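You operate a simulated robot arm through the tools that you are given. There is no shell and no other tool. Be economical: measure what you need, move in short steps, check, and stop when the job is done.

Carry out the task below with a simulated two-armed robot. There is one attempt and no reset: what you move stays moved.

JOB
Hold the grey board, brush its bubbles out and roll the seam shut.
Fine: Bubbles first, with the orange brush; then the green roller. Both go back where they lay. Drop and damage nothing, leave nothing switched on. Set down upright: orange smoothing brush.

The check looks at the end state, three seconds after you hand in, the way a careful person would. Anything else that was tipped, shoved, dropped, spilled or broken makes it a failure.

ROBOT AND FRAMES
Two 7-joint arms with two-finger parallel grippers on one trunk, on a base that drives. Base frame: it is fixed to the floor where the robot stands at the start and does not move with it; the origin is under the middle of the robot, x ahead of it, y to its left, z up. Readings come in cm, rad, newtons and seconds.
The left shoulder is at the start at [7, 13.4, 120.1], the right one opposite. With the tool pointing down near the work surface each hand reaches from about 10 to 62 cm from the robot's upright axis, wherever it stands, measured 20 degrees to its own side. Places, roughly: grey sample board (30x13x9 cm) [50, 50, 80]; orange smoothing brush (15x5x7 cm) [50, 20, 80]. Payload 1.57 kg a hand.
Tool frame (each hand has its own): the origin (TCP) lies between the finger pads and is the grasp point; the fingertips stand 3 cm ahead of it; z points along the fingers, y is the line along which they close. Largest opening 8 cm; finger width 1.7, thickness 1.2; the body of the gripper, 4 by 8.2 cm, starts 8 cm behind the TCP.
Orientation is that of the tool frame in the base frame, as [roll, pitch, yaw] about the fixed x, y, z axes, in that order (R = Rz(yaw) Ry(pitch) Rx(roll)). With the fingers straight down and closing along the base's y, the tool's x points along the base's -x, its y along +y and its z along -z.

CONTROLS
- The arms move only by the tool apply_moves. It takes "left_plan", "right_plan" or both (then of equal length, played together; a hand with none holds still); each is one flat list of numbers, 7 for each row, row after row: the shift along the tool's x, y, z in cm, then the turn, a rotation vector about the tool's x, y, z in rad, then the finger opening in cm, from 0 to 8. In form: [x, y, z, wx, wy, wz, claw, x, y, z, wx, wy, wz, claw, ...]. A call has 1 to 10 rows; each row is the pose to reach, as a shift and turn from the pose commanded when the call began, along the tool's axes at that moment. Each row takes 0.2 s and may step no farther than 5 cm and 0.15 rad from the row before; otherwise, or with a gripper value out of range, the whole call is refused. A pose out of reach is approached as far as the arm can. The call stops where the force on the tool passes 40 N (or 10 N more than at its start, if that is more) or the arm is blocked; 0.2 s more then pass. The fingers move at their own pace (about 15.3 cm/s each) and stop on an object; they squeeze with about 30 N. The grip force told is the motor's: it shows also when the fingers shut on nothing. Time passes only in rows, and 0.2 s behind the last, so rows that repeat a pose let the fingers close. The reply holds the time, the measured pose of the TCP, the force on the tool along the base axes, the opening and the grip force, in the units named above and with some noise, with the torque about the TCP (base axes, N m) and any sound that the robot's microphone picked up.
- Cameras (640 x 400 px; columns grow to the right, rows downward): "scene" is now at [11.17, 4.56, 140.67]; the picture's right is [0.60, -0.80, 0.00], its down [-0.62, -0.47, -0.63] and it looks along [0.51, 0.38, -0.77] (base axes); focal length 285 px, centre (320, 200). "left" rides on the left gripper at [7.2, 0.7, -12.2] in its tool frame; the picture's right is [-0.09, 1.00, 0.00], its down [-0.84, -0.08, -0.54] and it looks along [-0.54, -0.05, 0.84] (tool axes); focal length 238 px, centre (320, 200). "right" rides on the right gripper at [7.2, -0.6, -12.2] in its tool frame; the picture's right is [0.09, 1.00, 0.00], its down [-0.84, 0.08, -0.54] and it looks along [-0.54, 0.05, 0.84] (tool axes); focal length 238 px, centre (320, 200). There is no depth. A picture from a camera that has moved, and an enlarged one, comes with that camera's place and axes in the base frame and with its lens.
- capture(camera): a new picture of that camera. No time passes.
- raise_lower(by): slides the trunk up (or, below 0, down) by that many cm; the arms and the scene camera ride with it, the base frame stays. It gives what a move gives, with no picture.
- roll_base(legs): drives the robot by 1 to 6 legs, each [ahead, left, turn to the left] in cm, cm and rad, along the robot's own axes; the way and the turn of a leg run together, so that a leg with both is an arc; at most 150 cm and 3.142 rad a leg. The arms and the cameras ride along, it lands a little off, and it stops where it bumps. It gives what a move gives.
- pan_tilt(pan, tilt): turns the head with the scene camera to pan (to the left, within 1.501 rad either way) and tilt (down, from -0.506 to 1.204), counted from straight ahead of the robot. It gives what a move gives.
- zoom(camera, box): a new picture of the part [left, top, right, bottom] of that camera's present view, enlarged. No time passes.
- hand_in(): hands the job in; it is judged then, once.

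Go step by step. Nothing tells you exact positions but the pictures and the camera data: compare them with the known pose of the tool, close in by small moves and look again before you grip or let go. The budget is 120 turns and 88 pictures, counting those below and the enlarged ones. Unless the task says otherwise, let go and move clear before handing in, and close with one line.

The tools are called after "Emit:" as a command line: name --argument value ..., lists and objects as JSON in quotes. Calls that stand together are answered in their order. apply_moves: Moves the arms, as the interface text tells. Its arguments: {"type":"object","properties":{"left_plan":{"type":"array","items":{"type":"number"}},"right_plan":{"type":"array","items":{"type":"number"}}},"required":[]} The other tools are called the same way: raise_lower (by) slides the trunk up or down; roll_base (legs) drives the base; pan_tilt (pan, tilt) turns the head that bears the scene camera; capture (camera) takes a picture; zoom (camera, box) takes an enlarged picture of a part of a camera's view; hand_in () hands the job in.

At the start:

```text
clock: 0.0
left_tool_pos: [30.62, 44.34, 113.06]
left_orientation: [3.141, -0.002, 3.138]
left_force: [0.3, -0.6, -0.5]
left_wrist_torque: [-0.01, 0.01, -0.03]
left_grip_width: 8.02
left_grip_force: 0.0
right_tool_pos: [44.68, 3.7, 116.1]
right_orientation: [3.141, -0.001, 3.141]
right_force: [-0.1, 0.3, 0.4]
right_wrist_torque: [0.02, -0.02, -0.01]
right_grip_width: 8.01
right_grip_force: 0.2
trunk travel left (down, up): [-77.5, 16.5]
robot x, y, heading: [-0.0, 0.14, 0.001]
head pan, tilt: [0.648, 0.885]
```

scene: 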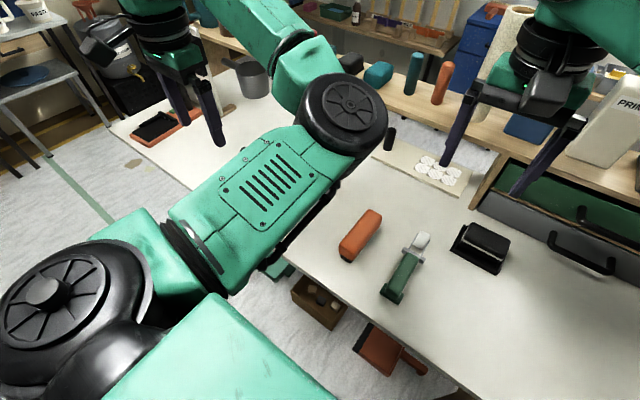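
right: 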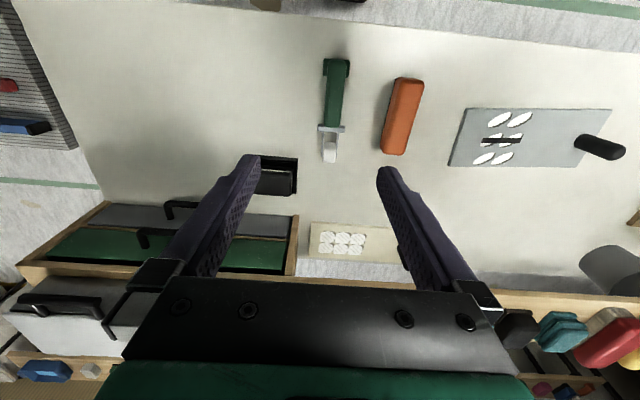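
left: 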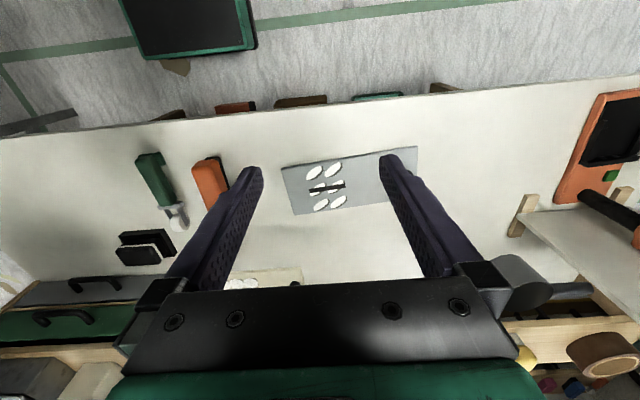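

I see the grey board with white bubbles and a dark seam, with a black knob at its end; the orange brush and green roller lie to its right. I'll take enlarged views to understand the parts.

Emit:
zoom --camera "right" --box '[420, 80, 640, 218]'

Emit:
zoom --camera "right" --box '[240, 40, 460, 178]'

Emit:
zoom --camera "scene" --box '[320, 190, 520, 315]'

Emit:
zoom --camera "left" --box '[260, 130, 440, 242]'

```text
2.90 times, centred on (530, 149) of right
camera zoom: at [37.59, 3.12, 128.06], right [-0.09, 1.0, 0.0], down [0.84, 0.08, 0.54], along [0.54, 0.05, -0.84], focal length 691 px, centre (-289, 348)
```

zoom: 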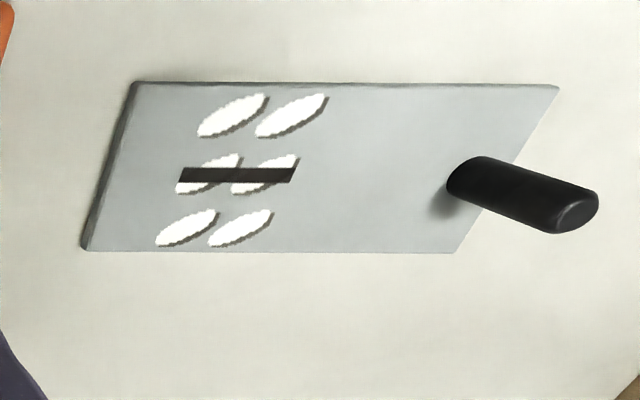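

```text
2.90 times, centred on (350, 109) of right
camera zoom: at [37.59, 3.12, 128.06], right [-0.09, 1.0, 0.0], down [0.84, 0.08, 0.54], along [0.54, 0.05, -0.84], focal length 691 px, centre (233, 464)
```

zoom: 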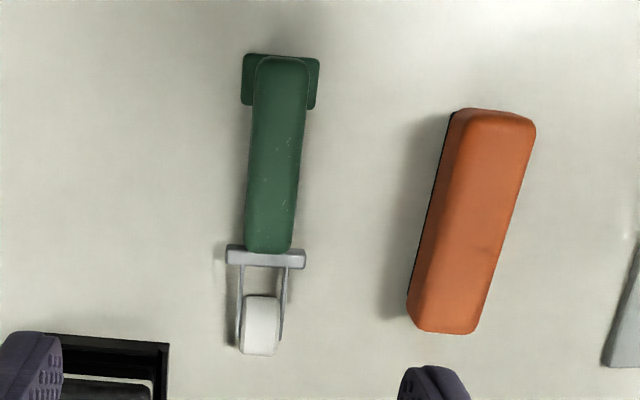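

```text
3.20 times, centred on (420, 252) of scene
camera zoom: at [11.17, 4.56, 140.67], right [0.6, -0.8, 0.0], down [-0.62, -0.47, -0.63], along [0.51, 0.38, -0.77], focal length 912 px, centre (0, 32)
```

zoom: 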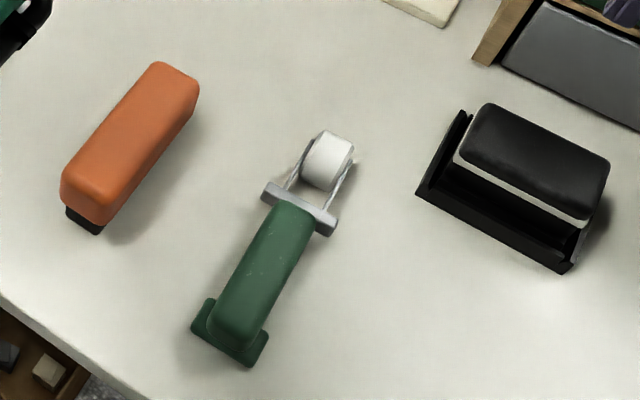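

```text
3.56 times, centred on (350, 186) of left
camera zoom: at [23.49, 45.03, 125.21], right [0.1, 1.0, 0.0], down [0.84, -0.08, 0.54], along [0.54, -0.05, -0.84], focal length 848 px, centre (213, 250)
```

zoom: 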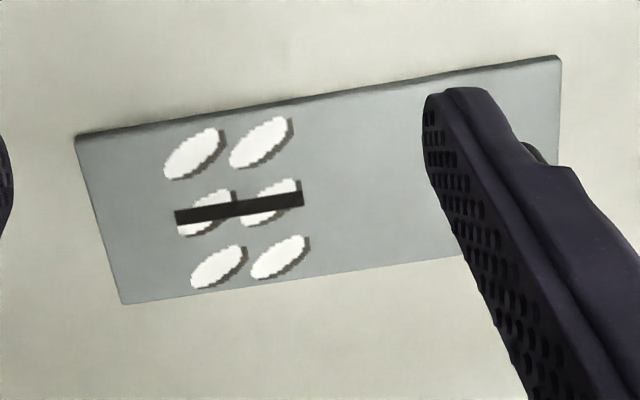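

The board spans roughly y 35–64, x 44–58, with its post near (50, 61); the brush is near (48, 19) and the roller near (47, 6.5). These are too far left for both arms, so I'll check the floor on the left before driving sideways.

Emit:
pan_tilt --pan 1.3 --tilt 0.75

Emit:
capture --camera "scene"

```text
clock: 1.0
left_tool_pos: [30.72, 44.34, 113.03]
left_orientation: [-3.141, -0.001, 3.138]
left_force: [0.0, -0.7, -0.1]
left_wrist_torque: [0.0, 0.02, 0.01]
left_grip_width: 7.99
left_grip_force: 0.1
right_tool_pos: [44.65, 3.84, 115.86]
right_orientation: [-3.141, -0.001, -3.141]
right_force: [-0.5, 0.3, 0.2]
right_wrist_torque: [-0.05, -0.03, 0.01]
right_grip_width: 8.01
right_grip_force: 0.0
trunk travel left (down, up): [-77.5, 16.5]
robot x, y, heading: [0.08, -0.1, 0.001]
head pan, tilt: [1.3, 0.75]
```

```text
80 pictures are left
camera scene: at [7.3, 7.93, 141.74], right [0.96, -0.27, 0.0], down [-0.18, -0.66, -0.73], along [0.2, 0.7, -0.68], focal length 285 px, centre (320, 200)
```

scene: 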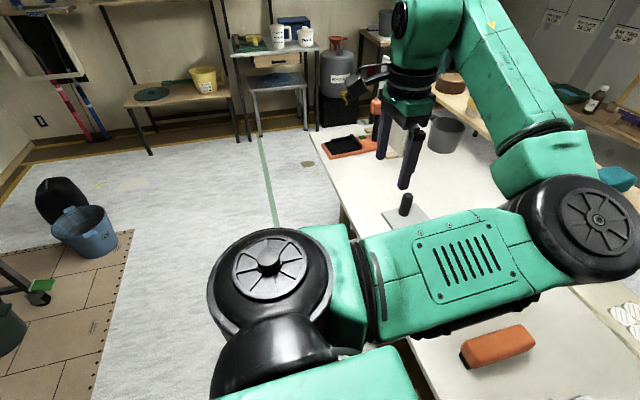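

The floor to the left is clear, so I drive left about 38 cm.

Emit:
roll_base --legs '[[0, 38, 0]]'

Emit:
pan_tilt --pan 0.0 --tilt 0.95

Emit:
capture --camera "scene"

Emit:
capture --camera "left"

Emit:
capture --camera "right"

```text
clock: 3.4
left_tool_pos: [30.56, 81.78, 113.12]
left_orientation: [3.141, -0.002, 3.14]
left_force: [1.5, 0.0, -0.5]
left_wrist_torque: [-0.02, -0.01, -0.04]
left_grip_width: 8.02
left_grip_force: 0.1
right_tool_pos: [44.7, 41.16, 115.9]
right_orientation: [-3.142, 0.0, -3.14]
right_force: [-0.1, -0.8, -0.1]
right_wrist_torque: [0.0, -0.02, 0.02]
right_grip_width: 7.99
right_grip_force: 0.0
trunk travel left (down, up): [-77.5, 16.5]
robot x, y, heading: [0.07, 37.28, 0.001]
head pan, tilt: [1.3, 0.75]
```

```text
clock: 4.9
left_tool_pos: [30.65, 81.87, 112.99]
left_orientation: [-3.141, -0.002, 3.14]
left_force: [-0.4, 0.6, -0.6]
left_wrist_torque: [-0.02, 0.0, 0.01]
left_grip_width: 8.0
left_grip_force: 0.1
right_tool_pos: [44.69, 41.43, 115.93]
right_orientation: [-3.141, -0.001, -3.14]
right_force: [-0.5, 0.4, -0.6]
right_wrist_torque: [0.04, 0.0, 0.01]
right_grip_width: 7.99
right_grip_force: 0.1
trunk travel left (down, up): [-77.5, 16.5]
robot x, y, heading: [0.02, 37.83, -0.001]
head pan, tilt: [0.0, 0.949]
```

```text
79 pictures are left
camera scene: at [12.32, 37.48, 140.19], right [0.0, -1.0, 0.0], down [-0.81, 0.0, -0.58], along [0.58, 0.0, -0.81], focal length 285 px, centre (320, 200)
```

scene: 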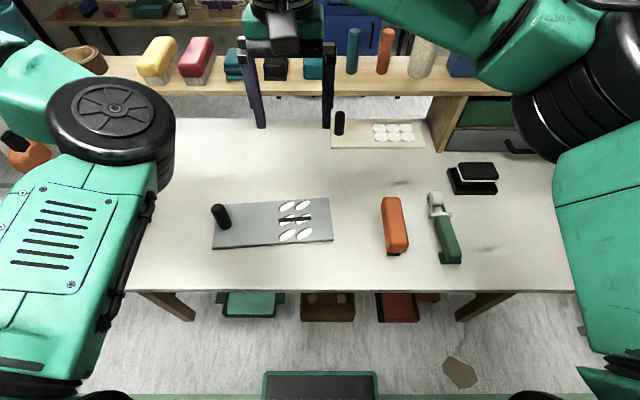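

```text
78 pictures are left
camera left: at [23.4, 82.56, 125.21], right [0.09, 1.0, 0.0], down [0.84, -0.08, 0.54], along [0.54, -0.05, -0.84], focal length 238 px, centre (320, 200)
```

left: 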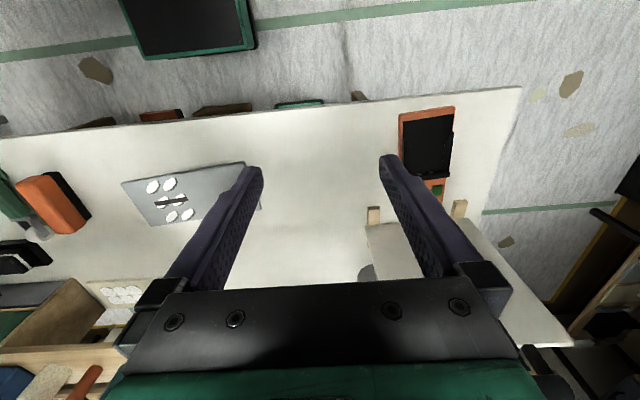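

```text
77 pictures are left
camera right: at [37.56, 40.67, 128.06], right [-0.09, 1.0, 0.0], down [0.84, 0.08, 0.54], along [0.54, 0.05, -0.84], focal length 238 px, centre (320, 200)
```

right: 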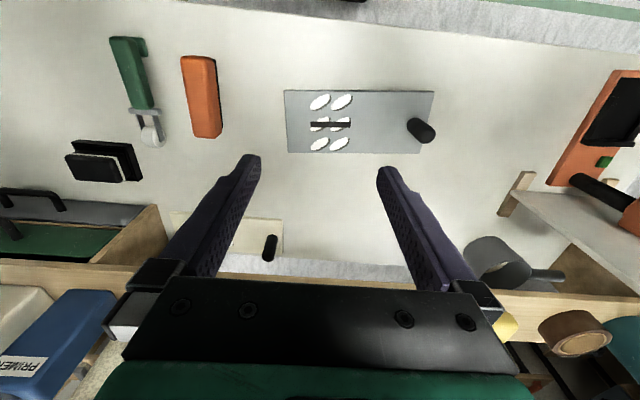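

The base is now at y≈37.8. The post is near (49.5, 61.8) and the brush near (48, 19); I'll bring both hands above them.

Emit:
apply_moves --left_plan '[-2.36, -2.51, 2.25, 0, 0, 0, 8, -4.72, -5.02, 4.5, 0, 0, 0, 8, -7.09, -7.54, 6.75, 0, 0, 0, 8, -9.45, -10.05, 9, 0, 0, 0, 8, -11.8, -12.56, 11.25, 0, 0, 0, 8, -14.17, -15.07, 13.5, 0, 0, 0, 8, -16.5, -17.6, 15.75, 0, 0, 0, 8, -18.9, -20.1, 18, 0, 0, 0, 8]' --right_plan '[-0.41, -2.76, 2.62, 0, 0, 0, 8, -0.82, -5.52, 5.25, 0, 0, 0, 8, -1.24, -8.29, 7.87, 0, 0, 0, 8, -1.65, -11.05, 10.5, 0, 0, 0, 8, -2.06, -13.8, 13.1, 0, 0, 0, 8, -2.47, -16.6, 15.75, 0, 0, 0, 8, -2.9, -19.3, 18.4, 0, 0, 0, 8, -3.3, -22.1, 21, 0, 0, 0, 8]'

Emit:
capture --camera "left"

Emit:
capture --camera "right"

Emit:
capture --camera "scene"

```text
clock: 6.7
left_tool_pos: [49.55, 62.23, 95.33]
left_orientation: [3.136, 0.007, -3.132]
left_force: [-0.2, 0.7, -0.2]
left_wrist_torque: [0.04, -0.03, 0.0]
left_grip_width: 7.99
left_grip_force: 0.1
left hand out of reach, approached as far as the arm can: row 3, 4, 5, 6, 7
right_tool_pos: [48.03, 19.06, 94.9]
right_orientation: [3.141, 0.001, -3.139]
right_force: [-0.6, -0.1, -0.1]
right_wrist_torque: [-0.02, 0.02, 0.0]
right_grip_width: 7.99
right_grip_force: 0.1
trunk travel left (down, up): [-77.5, 16.5]
robot x, y, heading: [-0.04, 37.64, -0.001]
head pan, tilt: [0.0, 0.949]
```

```text
76 pictures are left
camera left: at [42.33, 62.68, 107.39], right [0.08, 1.0, 0.01], down [0.83, -0.07, 0.55], along [0.55, -0.04, -0.84], focal length 238 px, centre (320, 200)
```

left: 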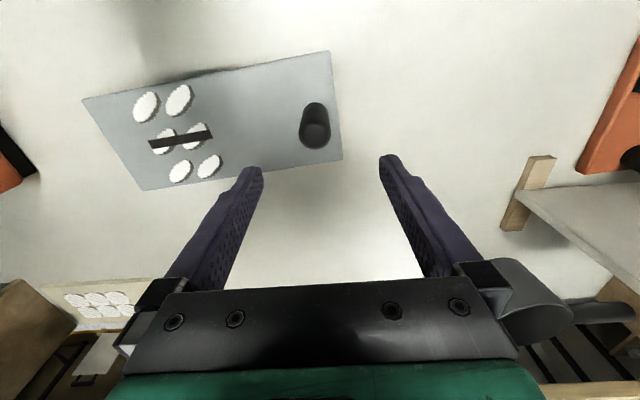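

```text
75 pictures are left
camera right: at [40.9, 18.43, 107.01], right [-0.09, 1.0, 0.0], down [0.84, 0.08, 0.54], along [0.54, 0.05, -0.84], focal length 238 px, centre (320, 200)
```

right: 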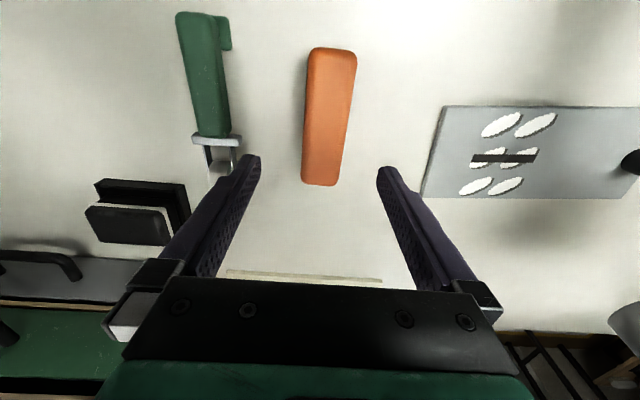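

```text
74 pictures are left
camera scene: at [12.35, 37.27, 140.19], right [0.0, -1.0, 0.0], down [-0.81, 0.0, -0.58], along [0.58, 0.0, -0.81], focal length 285 px, centre (320, 200)
```

scene: 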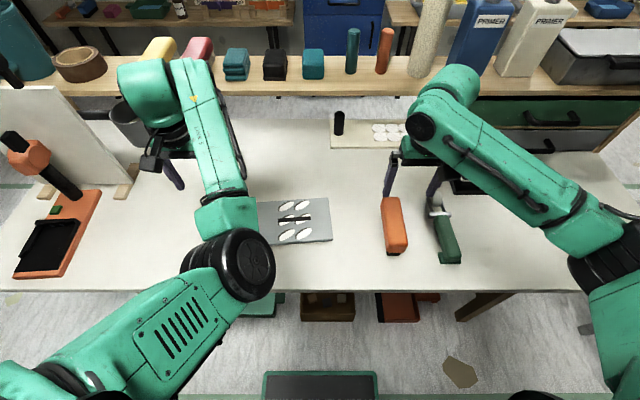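

The post top is near (49.5, 61.8) and the brush axis near y 19.6, so both hands are almost centred. I descend open and check before closing.

Emit:
apply_moves --left_plan '[0, -0.3, 4.4, 0, 0, 0, 8, 0, -0.3, 8.8, 0, 0, 0, 8, 0, -0.3, 13, 0, 0, 0, 8, 0, -0.3, 13, 0, 0, 0, 8]' --right_plan '[0, 0.55, 4.5, 0, 0, 0, 8, 0, 0.55, 9, 0, 0, 0, 8, 0, 0.55, 13.7, 0, 0, 0, 8, 0, 0.55, 13.7, 0, 0, 0, 8]'

Emit:
capture --camera "left"

Emit:
capture --camera "right"

Emit:
zoom --camera "scene" --box '[320, 130, 500, 275]'

```text
clock: 7.7
left_tool_pos: [49.25, 61.29, 81.99]
left_orientation: [-3.141, -0.003, 3.137]
left_force: [0.3, -0.8, -0.5]
left_wrist_torque: [0.01, 0.02, 0.02]
left_grip_width: 8.0
left_grip_force: 0.1
right_tool_pos: [47.89, 20.02, 81.21]
right_orientation: [3.14, -0.002, -3.14]
right_force: [-0.3, 0.1, 0.0]
right_wrist_torque: [0.02, -0.03, 0.01]
right_grip_width: 8.01
right_grip_force: 0.1
trunk travel left (down, up): [-77.5, 16.5]
robot x, y, heading: [-0.26, 37.5, 0.006]
head pan, tilt: [0.0, 0.949]
```

```text
73 pictures are left
camera left: at [42.2, 61.92, 94.11], right [0.1, 1.0, 0.0], down [0.84, -0.08, 0.54], along [0.54, -0.05, -0.84], focal length 238 px, centre (320, 200)
```

left: 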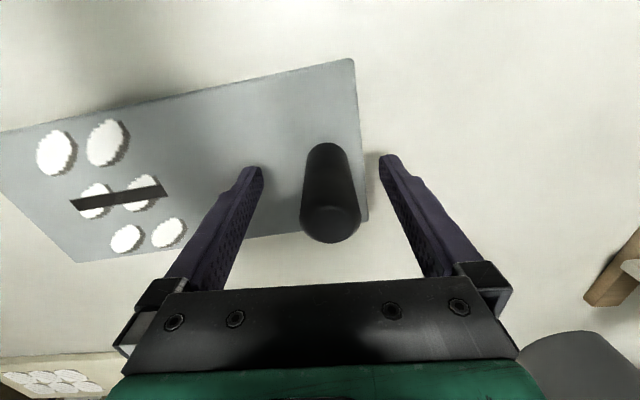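

```text
72 pictures are left
camera right: at [40.71, 19.25, 93.39], right [-0.09, 1.0, 0.0], down [0.84, 0.08, 0.54], along [0.54, 0.05, -0.84], focal length 238 px, centre (320, 200)
```

right: 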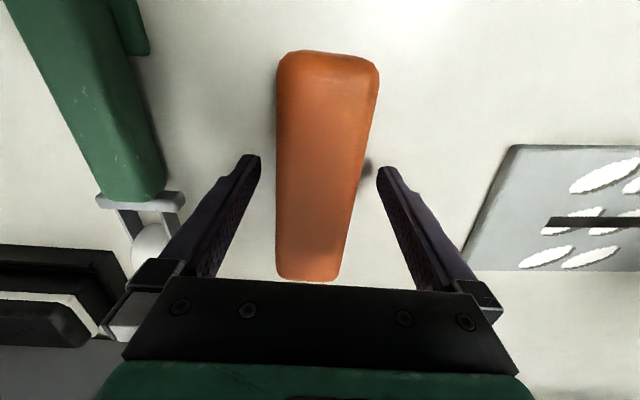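

```text
2.76 times, centred on (410, 202) of scene
camera zoom: at [12.29, 37.43, 140.19], right [0.0, -1.0, 0.0], down [-0.81, 0.0, -0.58], along [0.58, 0.0, -0.81], focal length 786 px, centre (72, 193)
```

zoom: 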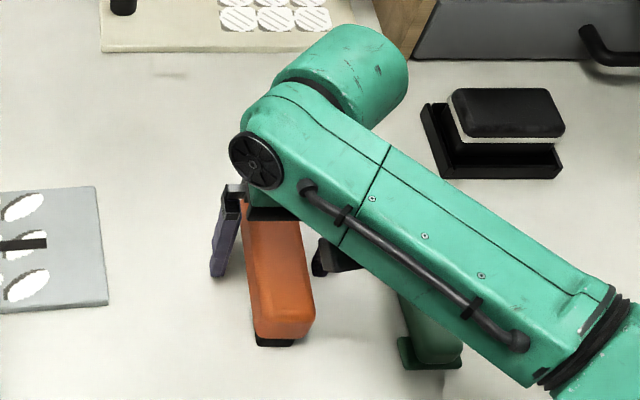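

Both are centred within half a centimetre. I correct slightly and close both grippers.

Emit:
apply_moves --left_plan '[0.1, 0.45, 0, 0, 0, 0, 8, 0.1, 0.45, 0, 0, 0, 0, 5, 0.1, 0.45, 0, 0, 0, 0, 2, 0.1, 0.45, 0, 0, 0, 0, 2, 0.1, 0.45, 0, 0, 0, 0, 2]' --right_plan '[0.3, -0.3, 0, 0, 0, 0, 8, 0.3, -0.3, 0, 0, 0, 0, 6, 0.3, -0.3, 0, 0, 0, 0, 3, 0.3, -0.3, 0, 0, 0, 0, 3, 0.3, -0.3, 0, 0, 0, 0, 3]'

Emit:
capture --camera "left"

Emit:
capture --camera "right"

```text
clock: 8.9
left_tool_pos: [49.35, 61.91, 82.02]
left_orientation: [3.141, -0.001, 3.139]
left_force: [-0.1, -0.5, 0.2]
left_wrist_torque: [0.09, 0.03, -0.05]
left_grip_width: 3.16
left_grip_force: 29.4
right_tool_pos: [47.67, 19.58, 81.3]
right_orientation: [-3.141, 0.001, -3.141]
right_force: [-1.0, 0.8, 0.4]
right_wrist_torque: [0.05, -0.06, 0.04]
right_grip_width: 4.59
right_grip_force: 29.4
trunk travel left (down, up): [-77.5, 16.5]
robot x, y, heading: [-0.09, 37.41, 0.0]
head pan, tilt: [0.0, 0.949]
```

```text
70 pictures are left
camera left: at [42.15, 62.56, 94.18], right [0.09, 1.0, 0.0], down [0.84, -0.08, 0.54], along [0.54, -0.05, -0.84], focal length 238 px, centre (320, 200)
```

left: 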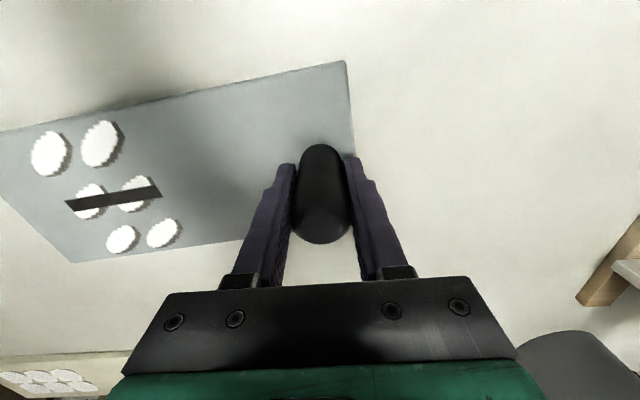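

```text
69 pictures are left
camera right: at [40.46, 18.91, 93.41], right [-0.09, 1.0, 0.0], down [0.84, 0.08, 0.54], along [0.54, 0.05, -0.84], focal length 238 px, centre (320, 200)
```

right: 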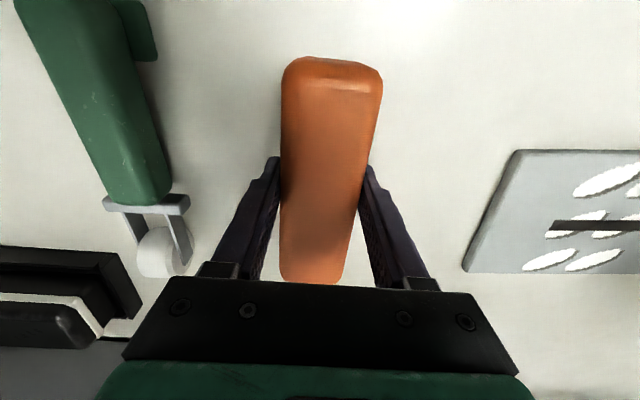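

Both grips are firm: the post is at 3.2 cm and the brush at 4.6 cm (brush grasp pose (47.7, 19.6, 81.3) noted for return). I lift the brush and carry it to the right end of the board.

Emit:
apply_moves --right_plan '[0, 0, -3, 0, 0, 0, 3, 0, 0, -6, 0, 0, 0, 3, -1, 4.5, -6, 0, 0, 0, 3, -2, 9, -6, 0, 0, 0, 3, -3, 13.5, -6, 0, 0, 0, 3, -3.6, 17.6, -6, 0, 0, 0, 3, -3.6, 17.6, -6, 0, 0, 0, 3]'

Emit:
capture --camera "right"

Emit:
capture --camera "scene"

```text
clock: 10.5
left_tool_pos: [49.18, 61.91, 82.11]
left_orientation: [3.139, -0.002, 3.14]
left_force: [-0.1, -0.4, -0.3]
left_wrist_torque: [-0.03, 0.08, -0.09]
left_grip_width: 3.1
left_grip_force: 29.8
right_tool_pos: [51.31, 37.0, 87.22]
right_orientation: [3.141, -0.001, 3.141]
right_force: [-0.7, 0.3, 0.7]
right_wrist_torque: [0.04, -0.02, -0.02]
right_grip_width: 3.02
right_grip_force: 0.0
trunk travel left (down, up): [-77.5, 16.5]
robot x, y, heading: [0.21, 37.86, -0.002]
head pan, tilt: [0.0, 0.949]
```

```text
68 pictures are left
camera right: at [44.13, 36.36, 99.37], right [-0.09, 1.0, 0.0], down [0.84, 0.08, 0.54], along [0.54, 0.05, -0.84], focal length 238 px, centre (320, 200)
```

right: 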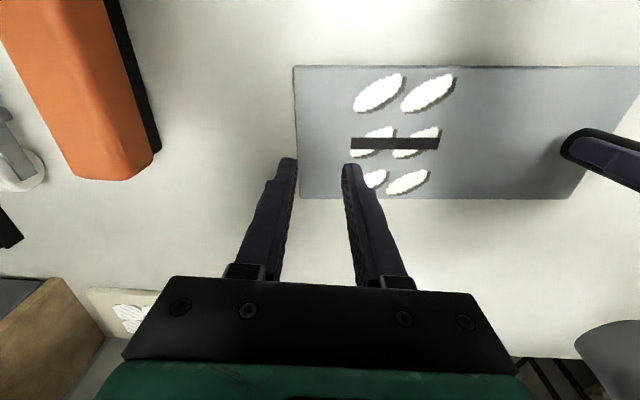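

```text
67 pictures are left
camera scene: at [12.33, 37.35, 140.19], right [0.0, -1.0, 0.0], down [-0.81, 0.0, -0.58], along [0.58, 0.0, -0.81], focal length 285 px, centre (320, 200)
```

scene: 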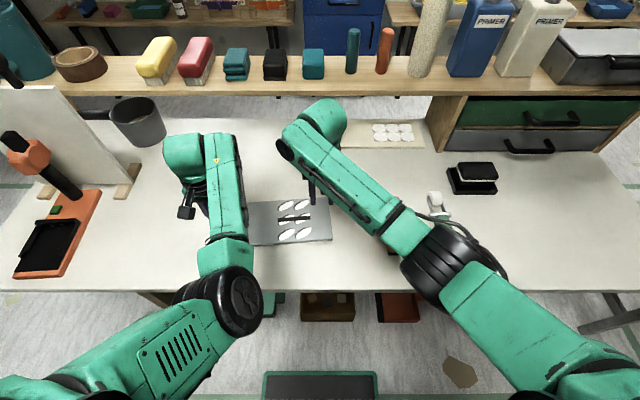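

The right fingers closed to 3.0: the brush slipped out. I look at where it is now.

Emit:
zoom --camera "right" --box '[0, 0, 240, 190]'

Emit:
zoom --camera "scene" --box '[360, 160, 500, 275]'

```text
2.11 times, centred on (120, 95) of right
camera zoom: at [44.13, 36.36, 99.37], right [-0.09, 1.0, 0.0], down [0.84, 0.08, 0.54], along [0.54, 0.05, -0.84], focal length 502 px, centre (741, 421)
```

zoom: 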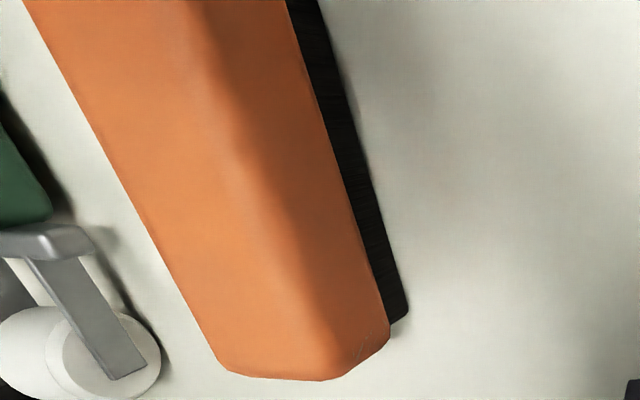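

```text
3.48 times, centred on (430, 218) of scene
camera zoom: at [12.33, 37.35, 140.19], right [0.0, -1.0, 0.0], down [-0.81, 0.0, -0.58], along [0.58, 0.0, -0.81], focal length 991 px, centre (-63, 139)
```

zoom: 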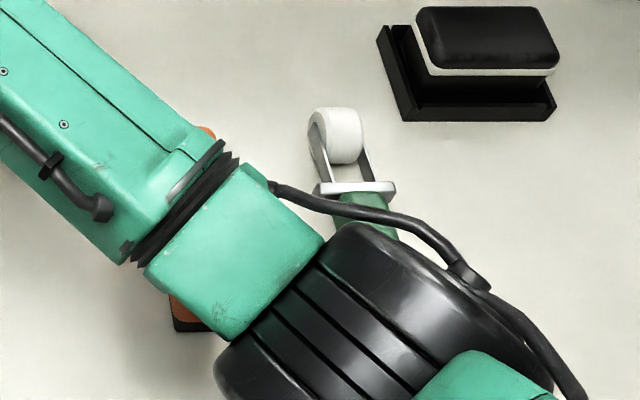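

The brush still stands upright on its bristles. I return above it to measure its pose again.

Emit:
apply_moves --right_plan '[0, 0, -4, 0, 0, 0, 8, 0.9, -4.4, -7.7, 0, 0, 0, 8, 1.8, -8.8, -7.7, 0, 0, 0, 8, 2.7, -13.2, -7.7, 0, 0, 0, 8, 3.6, -17.6, -7.7, 0, 0, 0, 8, 3.6, -17.6, -7.7, 0, 0, 0, 8]'

Emit:
capture --camera "right"

Emit:
zoom --camera "scene" --box '[340, 170, 460, 270]'

```text
refused: row 2 steps farther than a row can; nothing moved
```

```text
64 pictures are left
camera right: at [44.13, 36.36, 99.37], right [-0.09, 1.0, 0.0], down [0.84, 0.08, 0.54], along [0.54, 0.05, -0.84], focal length 238 px, centre (320, 200)
```

right: 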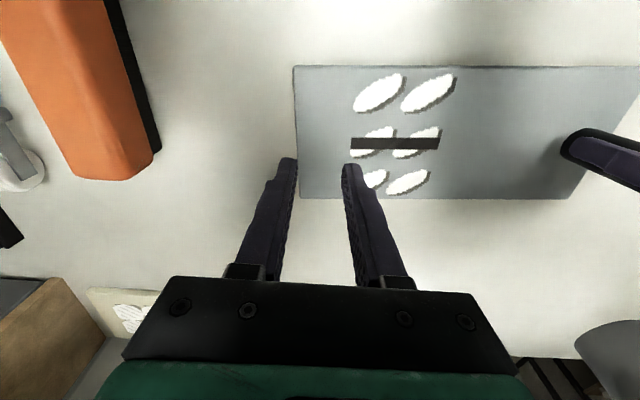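

```text
4.00 times, centred on (400, 220) of scene
camera zoom: at [12.33, 37.35, 140.19], right [0.0, -1.0, 0.0], down [-0.81, 0.0, -0.58], along [0.58, 0.0, -0.81], focal length 1140 px, centre (0, 120)
```

zoom: 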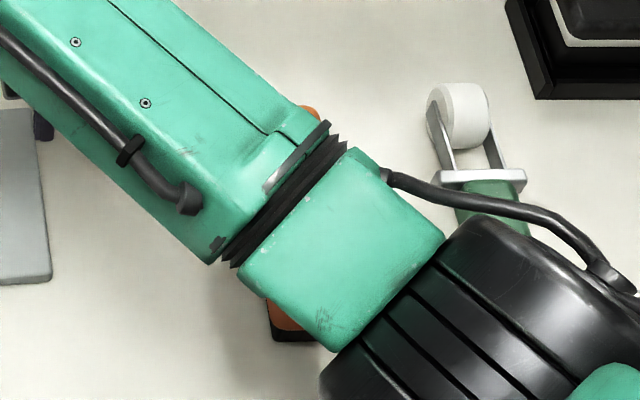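

A row was too long, so nothing moved. I repeat with shorter rows.

Emit:
apply_moves --right_plan '[0, 0, -4, 0, 0, 0, 8, 0, 0, -7.7, 0, 0, 0, 8, 0.9, -4.4, -7.7, 0, 0, 0, 8, 1.8, -8.8, -7.7, 0, 0, 0, 8, 2.7, -13.2, -7.7, 0, 0, 0, 8, 3.6, -17.6, -7.7, 0, 0, 0, 8, 3.6, -17.6, -7.7, 0, 0, 0, 8]'

Emit:
capture --camera "right"

Emit:
zoom --camera "scene" --box '[340, 170, 460, 270]'

```text
clock: 12.1
left_tool_pos: [49.3, 61.96, 81.91]
left_orientation: [-3.141, -0.003, 3.141]
left_force: [0.2, 0.3, 0.6]
left_wrist_torque: [0.16, 0.02, -0.02]
left_grip_width: 3.09
left_grip_force: 30.0
right_tool_pos: [47.76, 19.48, 94.8]
right_orientation: [-3.14, -0.002, -3.14]
right_force: [0.4, 1.3, 0.7]
right_wrist_torque: [-0.03, 0.0, -0.04]
right_grip_width: 8.0
right_grip_force: 0.1
trunk travel left (down, up): [-77.5, 16.5]
robot x, y, heading: [0.01, 37.37, 0.005]
head pan, tilt: [0.0, 0.949]
```

```text
62 pictures are left
camera right: at [40.55, 18.95, 106.99], right [-0.09, 1.0, 0.0], down [0.84, 0.08, 0.54], along [0.54, 0.05, -0.84], focal length 238 px, centre (320, 200)
```

right: 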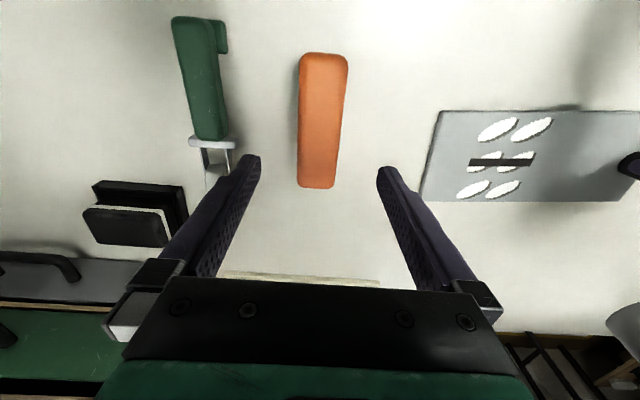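

```text
4.00 times, centred on (400, 220) of scene
camera zoom: at [12.37, 37.59, 140.19], right [0.0, -1.0, 0.0], down [-0.81, 0.0, -0.58], along [0.58, 0.0, -0.81], focal length 1140 px, centre (0, 120)
```

zoom: 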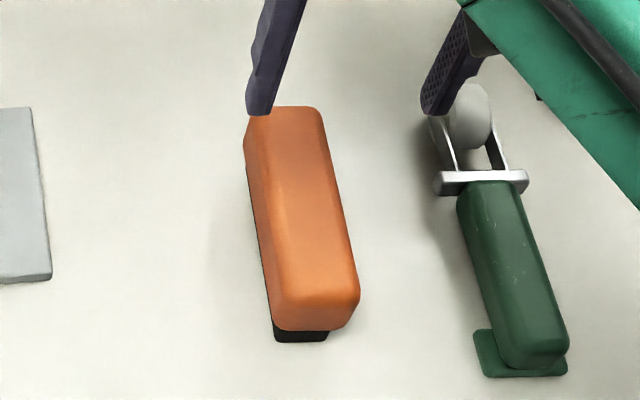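

The brush is essentially where it was (centre ≈ (47.6, 19.6)). I'll grip lower and harder, and lift slowly.

Emit:
apply_moves --right_plan '[0, 0.1, 4.5, 0, 0, -0.03, 8, 0, 0.1, 9, 0, 0, -0.03, 8, 0, 0.1, 12, 0, 0, -0.03, 8, 0, 0.1, 14.6, 0, 0, -0.03, 8, 0, 0.1, 14.6, 0, 0, -0.03, 6, 0, 0.1, 14.6, 0, 0, -0.03, 4, 0, 0.1, 14.6, 0, 0, -0.03, 0, 0, 0.1, 14.6, 0, 0, -0.03, 0, 0, 0.1, 14.6, 0, 0, -0.03, 0]'

Emit:
apply_moves --right_plan '[0, 0, -0.3, 0, 0, 0, 0, 0, 0, -0.6, 0, 0, 0, 0, 0, 0, -1.0, 0, 0, 0, 0, 0, 0, -1.0, 0, 0, 0, 0]'

Emit:
capture --camera "right"

```text
clock: 14.1
left_tool_pos: [49.3, 61.78, 82.03]
left_orientation: [3.141, -0.002, 3.14]
left_force: [0.4, 0.5, 0.8]
left_wrist_torque: [-0.01, -0.01, -0.06]
left_grip_width: 3.11
left_grip_force: 30.3
right_tool_pos: [47.7, 19.63, 80.25]
right_orientation: [-3.141, -0.001, -3.111]
right_force: [-0.5, 0.4, 0.7]
right_wrist_torque: [0.03, 0.0, -0.02]
right_grip_width: 4.61
right_grip_force: 30.4
trunk travel left (down, up): [-77.5, 16.5]
robot x, y, heading: [0.11, 37.0, 0.001]
head pan, tilt: [0.0, 0.949]
```

```text
clock: 15.1
left_tool_pos: [49.34, 61.94, 81.97]
left_orientation: [-3.141, -0.002, 3.14]
left_force: [-0.5, 0.0, 0.7]
left_wrist_torque: [-0.01, -0.01, -0.09]
left_grip_width: 3.1
left_grip_force: 29.6
right_tool_pos: [47.84, 19.6, 81.27]
right_orientation: [-3.142, -0.003, -3.112]
right_force: [-0.7, -0.3, -3.3]
right_wrist_torque: [0.02, -0.04, 0.01]
right_grip_width: 4.58
right_grip_force: 29.7
trunk travel left (down, up): [-77.5, 16.5]
robot x, y, heading: [-0.1, 37.53, -0.004]
head pan, tilt: [0.0, 0.949]
```

```text
60 pictures are left
camera right: at [40.62, 18.69, 93.43], right [-0.12, 0.99, 0.0], down [0.83, 0.1, 0.54], along [0.54, 0.07, -0.84], focal length 238 px, centre (320, 200)
```

right: 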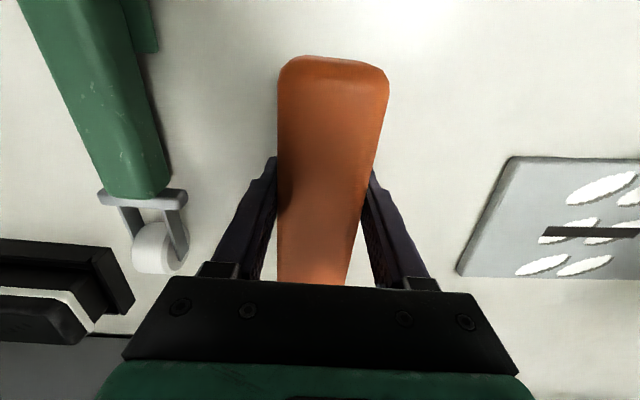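

The brush is lifted now (3.3 N of weight). I raise it gently further and carry it to the board.

Emit:
apply_moves --right_plan '[0, 0, -1.2, 0, 0, 0, 0, 0, 0, -2.4, 0, 0, 0, 0, 0, 0, -3.6, 0, 0, 0, 0, -0.3, 1.5, -4.5, 0, 0, 0.0, 0, -0.8, 3.5, -4.5, 0, 0, 0, 0, -1.3, 6, -4.5, 0, 0, 0, 0, -1.8, 8.5, -4.5, 0, 0, 0, 0, -2.3, 10.5, -4.5, 0, 0, 0, 0, -2.6, 11.5, -4.5, 0, 0, 0, 0, -2.6, 11.5, -4.5, 0, 0, 0, 0]'

Emit:
apply_moves --right_plan '[0, 0.7, 0, 0, 0, 0, 0, -0.3, 2, 0, 0, 0, 0, 0, -0.6, 3.5, 0, 0, 0, 0.0, 0, -0.8, 5, 0, 0, 0, 0, 0, -0.8, 5.9, 0, 0, 0, 0, 0, -0.8, 5.9, 0, 0, 0, 0, 0]'

Emit:
capture --camera "right"

```text
clock: 17.3
left_tool_pos: [49.32, 61.86, 81.94]
left_orientation: [-3.14, 0.0, 3.139]
left_force: [0.2, 0.3, 0.4]
left_wrist_torque: [-0.03, -0.04, 0.0]
left_grip_width: 3.13
left_grip_force: 30.4
right_tool_pos: [50.05, 31.07, 85.83]
right_orientation: [-3.141, 0.0, -3.111]
right_force: [-0.7, -1.0, -1.7]
right_wrist_torque: [-0.02, -0.01, 0.0]
right_grip_width: 4.56
right_grip_force: 30.5
trunk travel left (down, up): [-77.5, 16.5]
robot x, y, heading: [0.03, 37.42, 0.004]
head pan, tilt: [0.0, 0.949]
```

```text
clock: 18.7
left_tool_pos: [49.39, 61.98, 81.93]
left_orientation: [-3.141, -0.002, 3.14]
left_force: [-1.2, -0.3, -0.3]
left_wrist_torque: [-0.01, 0.02, -0.03]
left_grip_width: 3.12
left_grip_force: 30.0
right_tool_pos: [50.74, 36.97, 85.87]
right_orientation: [-3.141, 0.001, -3.109]
right_force: [0.1, 0.2, -3.1]
right_wrist_torque: [-0.01, 0.03, 0.02]
right_grip_width: 4.57
right_grip_force: 30.2
trunk travel left (down, up): [-77.5, 16.5]
robot x, y, heading: [-0.39, 37.22, 0.002]
head pan, tilt: [0.0, 0.949]
```

```text
59 pictures are left
camera right: at [43.49, 36.15, 97.89], right [-0.12, 0.99, 0.0], down [0.83, 0.1, 0.54], along [0.54, 0.07, -0.84], focal length 238 px, centre (320, 200)
```

right: 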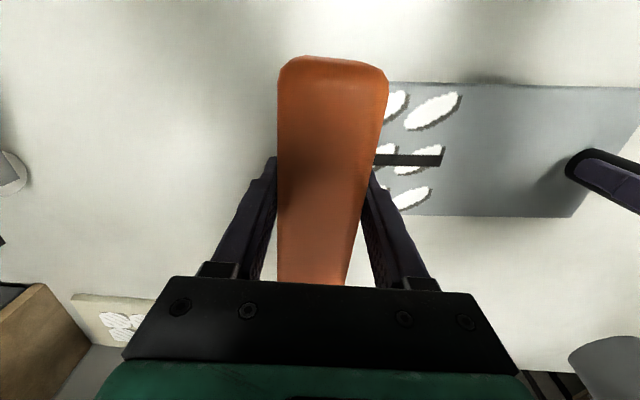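

The brush is poised over the board's right end, covering the full bubble width in x. I lower it slowly to find contact.

Emit:
apply_moves --right_plan '[-0.3, 0, 1.5, 0, 0, 0, 0, -0.3, 0, 3, 0, 0, 0, 0, -0.3, 0, 3.7, 0, 0, 0.0, 0, -0.3, 0, 4.0, 0, 0, 0, 0, -0.3, 0, 4.2, 0, 0, 0, 0, -0.3, 0, 4.2, 0, 0, 0, 0]'

Emit:
capture --camera "right"

```text
clock: 20.1
left_tool_pos: [49.46, 61.91, 82.03]
left_orientation: [-3.141, -0.001, 3.14]
left_force: [-0.9, -0.7, 0.3]
left_wrist_torque: [-0.02, 0.0, -0.13]
left_grip_width: 3.11
left_grip_force: 30.3
right_tool_pos: [51.0, 37.13, 81.7]
right_orientation: [-3.142, -0.002, -3.11]
right_force: [-0.3, 0.2, -2.5]
right_wrist_torque: [-0.02, 0.02, 0.01]
right_grip_width: 4.57
right_grip_force: 30.1
trunk travel left (down, up): [-77.5, 16.5]
robot x, y, heading: [-0.3, 37.52, -0.0]
head pan, tilt: [0.0, 0.949]
```

```text
58 pictures are left
camera right: at [43.79, 36.18, 93.74], right [-0.12, 0.99, 0.0], down [0.83, 0.1, 0.54], along [0.54, 0.07, -0.84], focal length 238 px, centre (320, 200)
```

right: 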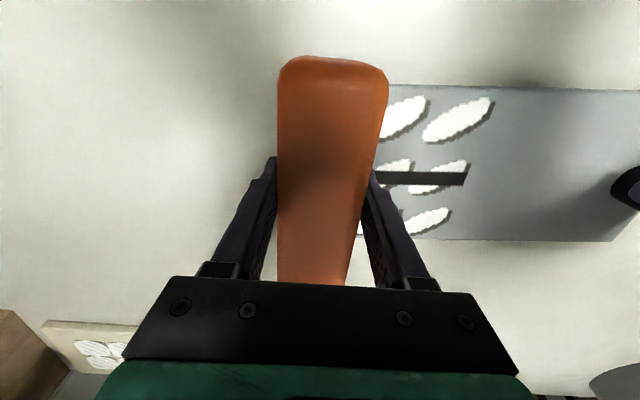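

No contact yet at 81.7; I go lower in tiny steps.

Emit:
apply_moves --right_plan '[0, 0, 0.2, 0, 0, 0, 0, 0, 0, 0.4, 0, 0, 0, 0, 0, 0, 0.4, 0, 0, 0.0, 0]'

Emit:
apply_moves --right_plan '[0, 0, 0.15, 0, 0, 0, 0, 0, 0, 0.3, 0, 0, 0, 0, 0, 0, 0.3, 0, 0, 0.0, 0]'

```text
clock: 20.9
left_tool_pos: [49.32, 61.93, 82.1]
left_orientation: [3.14, 0.001, 3.14]
left_force: [0.4, 1.6, -2.8]
left_wrist_torque: [0.37, -0.15, 0.06]
left_grip_width: 3.13
left_grip_force: 29.7
right_tool_pos: [50.95, 37.07, 81.5]
right_orientation: [-3.141, 0.005, -3.109]
right_force: [1.7, -2.4, 13.2]
right_wrist_torque: [-0.01, 0.77, 0.13]
right_grip_width: 4.58
right_grip_force: 29.5
trunk travel left (down, up): [-77.5, 16.5]
robot x, y, heading: [0.03, 37.73, 0.003]
head pan, tilt: [0.0, 0.949]
```

```text
clock: 21.7
left_tool_pos: [49.05, 61.95, 82.11]
left_orientation: [3.141, 0.002, 3.139]
left_force: [-3.0, 0.1, -5.1]
left_wrist_torque: [0.55, 0.48, -0.21]
left_grip_width: 3.12
left_grip_force: 29.7
right_tool_pos: [50.98, 37.12, 81.27]
right_orientation: [3.14, 0.007, -3.11]
right_force: [6.2, -1.2, 26.0]
right_wrist_torque: [0.2, -0.05, -0.01]
right_grip_width: 4.59
right_grip_force: 30.0
trunk travel left (down, up): [-77.5, 16.5]
robot x, y, heading: [-0.25, 37.36, -0.0]
head pan, tilt: [0.0, 0.949]
```

Contact at about z 81.5; 26 N is more than needed. I ease up and sweep along y over the bubbles.

Emit:
apply_moves --right_plan '[0, 0, -0.25, 0, 0, 0, 0, 0, 1.3, -0.25, 0, 0, 0, 0, 0, 2.6, -0.25, 0, 0, 0.0, 0, 0, 3.9, -0.25, 0, 0, 0.0, 0, 0, 5.2, -0.25, 0, 0, 0.0, 0]'

Emit:
capture --camera "right"

```text
clock: 23.1
left_tool_pos: [49.32, 61.95, 82.13]
left_orientation: [-3.142, 0.003, 3.138]
left_force: [-0.5, -0.2, -4.1]
left_wrist_torque: [0.24, -0.7, -0.12]
left_grip_width: 3.13
left_grip_force: 29.7
right_tool_pos: [51.77, 38.56, 80.34]
right_orientation: [-3.098, 0.003, 3.129]
right_force: [-2.7, -1.2, 9.8]
right_wrist_torque: [0.15, 0.39, -0.01]
right_grip_width: 4.57
right_grip_force: 29.4
trunk travel left (down, up): [-77.5, 16.5]
robot x, y, heading: [-0.17, 37.18, -0.001]
head pan, tilt: [0.0, 0.949]
stopped in row 5 (right hand): the arm was blocked; the commanded pose is now the measured one
```

```text
57 pictures are left
camera right: at [44.52, 38.61, 92.52], right [-0.08, 1.0, -0.04], down [0.84, 0.09, 0.54], along [0.54, 0.01, -0.84], focal length 238 px, centre (320, 200)
```

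right: 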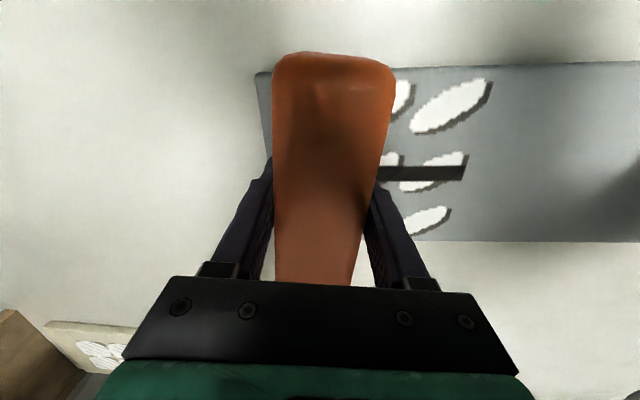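

The sweep was blocked early and the hand sank and twisted a bit. I check the scene to see what blocks.

Emit:
capture --camera "scene"

Emit:
capture --camera "left"

```text
56 pictures are left
camera scene: at [12.16, 37.47, 140.19], right [0.0, -1.0, 0.0], down [-0.81, 0.0, -0.58], along [0.58, 0.0, -0.81], focal length 285 px, centre (320, 200)
```

scene: 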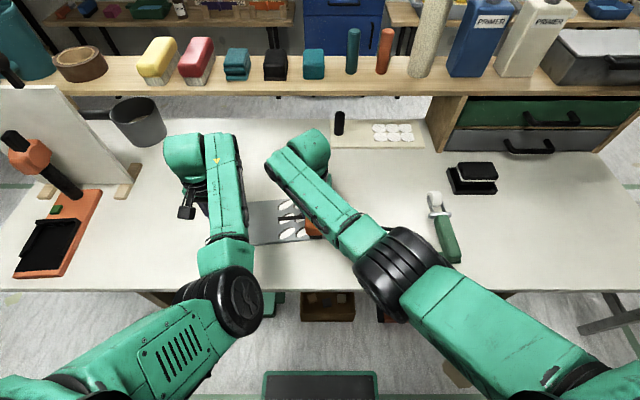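

```text
55 pictures are left
camera left: at [42.07, 62.51, 94.21], right [0.1, 1.0, 0.0], down [0.84, -0.08, 0.54], along [0.54, -0.05, -0.84], focal length 238 px, centre (320, 200)
```

left: 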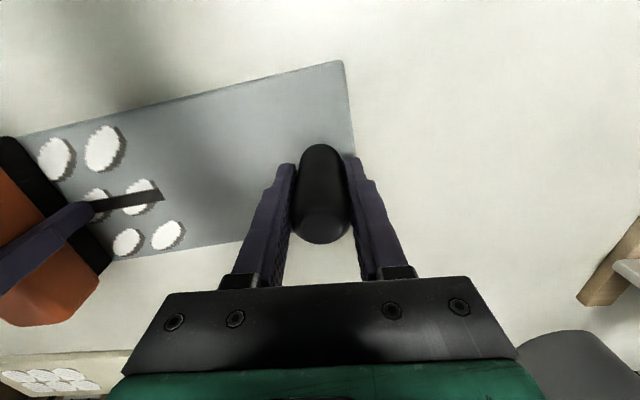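

I lift 3 cm, restoring the orientation, and see how the brush sits in the hand.

Emit:
apply_moves --right_plan '[0, 0, -0.7, 0.0, 0, 0, 0, 0, 0, -1.5, 0.02, 0, -0.02, 0, 0, 0, -2.5, 0.043, 0, -0.04, 0, 0, 0, -3.5, 0.043, 0, -0.04, 0, 0, 0, -3.5, 0.043, 0, -0.04, 0]'

Emit:
capture --camera "right"

Emit:
zoom --camera "left" --box '[0, 60, 240, 330]'

```text
clock: 24.3
left_tool_pos: [49.34, 61.84, 82.02]
left_orientation: [3.14, 0.001, 3.137]
left_force: [0.6, 0.7, 1.3]
left_wrist_torque: [0.12, -0.2, -0.04]
left_grip_width: 3.14
left_grip_force: 29.8
right_tool_pos: [52.15, 37.8, 83.42]
right_orientation: [-3.044, -0.004, -3.123]
right_force: [-0.2, -0.2, -2.6]
right_wrist_torque: [0.02, -0.02, -0.02]
right_grip_width: 4.58
right_grip_force: 30.1
trunk travel left (down, up): [-77.5, 16.5]
robot x, y, heading: [-0.37, 37.23, -0.0]
head pan, tilt: [0.0, 0.949]
```

```text
54 pictures are left
camera right: at [44.89, 38.24, 95.68], right [-0.11, 0.99, -0.1], down [0.84, 0.14, 0.53], along [0.54, -0.02, -0.84], focal length 238 px, centre (320, 200)
```

right: 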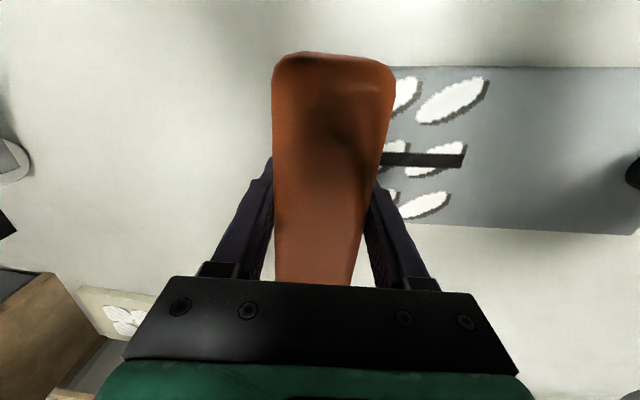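

```text
1.48 times, centred on (120, 195) of left
camera zoom: at [42.19, 62.5, 94.19], right [0.1, 1.0, 0.0], down [0.84, -0.08, 0.54], along [0.54, -0.05, -0.84], focal length 353 px, centre (616, 207)
```

zoom: 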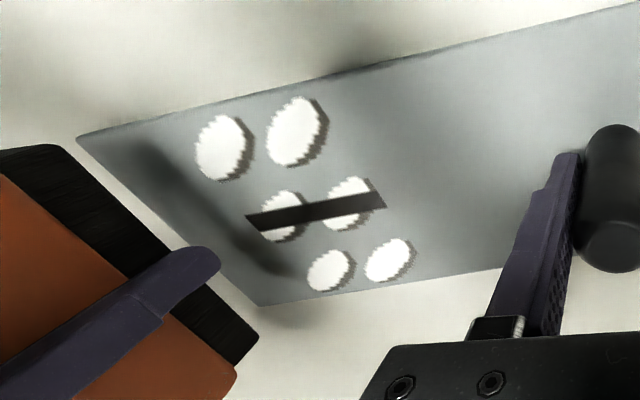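

The brush has slid about 1 cm up in the grip from the strong press, leaving the fingertips scraping the board. I'll move to the clear table right of the board, level the hand, set the brush down and regrip lower.

Emit:
apply_moves --right_plan '[0.5, -2, -0.5, -0.03, 0, 0, 0, 1, -4, -0.5, -0.06, 0, 0, 0, 1.5, -6.5, -0.5, -0.097, 0, 0, 0, 2, -9, -0.5, -0.097, 0, 0, 0, 2, -10.8, -0.5, -0.097, 0, -0.0, 0, 2, -10.8, -0.5, -0.097, 0, -0.0, 0]'

Emit:
capture --camera "right"

Emit:
zoom --camera "left" --box '[0, 60, 240, 330]'

Emit:
zoom --camera "scene" --box '[260, 150, 440, 270]'

```text
clock: 25.7
left_tool_pos: [49.33, 61.76, 82.06]
left_orientation: [3.141, 0.0, 3.139]
left_force: [-0.8, -0.7, 0.7]
left_wrist_torque: [0.1, -0.09, -0.06]
left_grip_width: 3.12
left_grip_force: 30.0
right_tool_pos: [50.01, 28.26, 85.17]
right_orientation: [3.127, -0.007, -3.107]
right_force: [0.0, 0.0, -2.0]
right_wrist_torque: [0.0, 0.0, -0.01]
right_grip_width: 4.6
right_grip_force: 30.1
trunk travel left (down, up): [-77.5, 16.5]
robot x, y, heading: [-0.24, 37.28, 0.002]
head pan, tilt: [0.0, 0.949]
```

```text
52 pictures are left
camera right: at [42.88, 27.26, 97.27], right [-0.12, 0.99, 0.02], down [0.84, 0.1, 0.54], along [0.53, 0.08, -0.84], focal length 238 px, centre (320, 200)
```

right: 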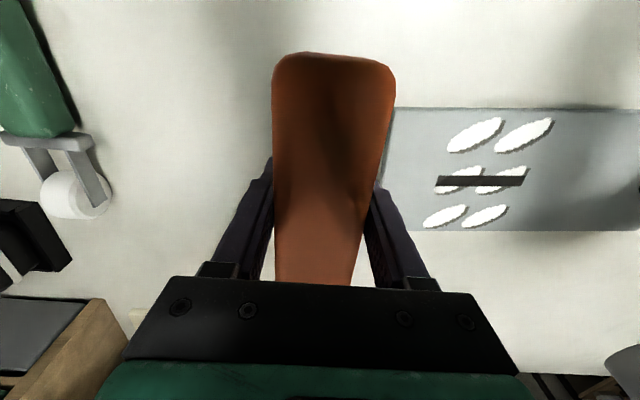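

```text
1.48 times, centred on (120, 195) of left
camera zoom: at [42.17, 62.47, 94.19], right [0.1, 1.0, 0.0], down [0.84, -0.08, 0.54], along [0.54, -0.05, -0.84], focal length 353 px, centre (616, 207)
```

zoom: 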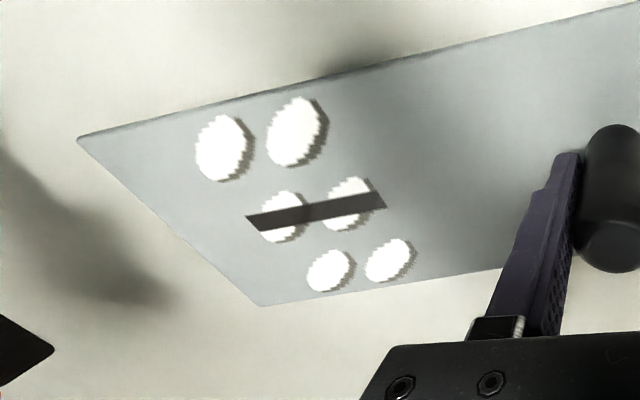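

```text
3.33 times, centred on (350, 210) of scene
camera zoom: at [12.32, 37.43, 140.19], right [0.0, -1.0, 0.0], down [-0.81, 0.0, -0.58], along [0.58, 0.0, -0.81], focal length 950 px, centre (220, 167)
```

zoom: 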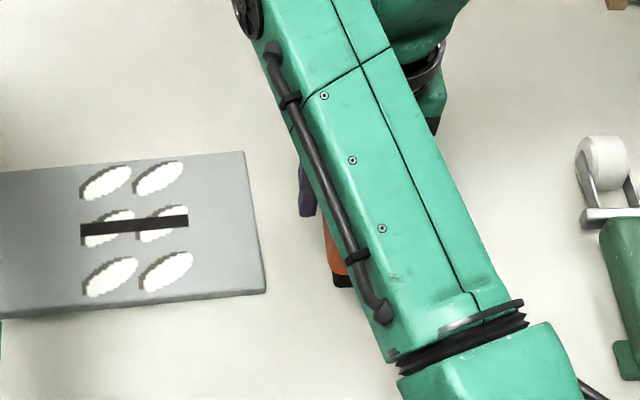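

The board is undisturbed with all bubbles intact. I level the hand and lower the brush to the table here to regrip.

Emit:
apply_moves --right_plan '[0, -0.4, 1.5, 0.0145, 0, 0, 0, 0, -0.8, 3.0, 0.0145, 0, 0, 0, 0, -0.8, 4.2, 0.0145, 0, 0, 0, 0, -0.8, 5.0, 0.0145, 0, 0, 0, 0, -0.8, 5.4, 0.0145, 0, 0, 0, 0, -0.8, 5.4, 0.0145, 0, 0, 0]'

Emit:
apply_moves --right_plan '[0, 0, 0.15, 0.0, 0, 0, 0, 0, 0, 0.3, 0, 0, 0, 0]'

```text
clock: 27.1
left_tool_pos: [49.29, 61.89, 82.01]
left_orientation: [-3.14, -0.001, 3.139]
left_force: [0.7, -0.4, 0.3]
left_wrist_torque: [0.03, -0.02, -0.08]
left_grip_width: 3.14
left_grip_force: 29.7
right_tool_pos: [50.0, 27.51, 79.69]
right_orientation: [-3.141, -0.005, -3.108]
right_force: [-0.2, -0.3, -2.3]
right_wrist_torque: [-0.03, 0.0, -0.01]
right_grip_width: 4.58
right_grip_force: 30.4
trunk travel left (down, up): [-77.5, 16.5]
robot x, y, heading: [0.16, 37.67, 0.003]
head pan, tilt: [0.0, 0.949]
```

```text
clock: 27.7
left_tool_pos: [49.37, 61.84, 82.0]
left_orientation: [3.141, -0.001, 3.137]
left_force: [1.0, -0.2, 0.7]
left_wrist_torque: [0.05, -0.08, -0.08]
left_grip_width: 3.11
left_grip_force: 30.5
right_tool_pos: [49.92, 27.48, 79.5]
right_orientation: [3.141, -0.006, -3.107]
right_force: [0.1, 0.3, -2.9]
right_wrist_torque: [-0.01, -0.05, -0.02]
right_grip_width: 4.59
right_grip_force: 30.6
trunk travel left (down, up): [-77.5, 16.5]
robot x, y, heading: [-0.25, 37.3, -0.0]
head pan, tilt: [0.0, 0.949]
```

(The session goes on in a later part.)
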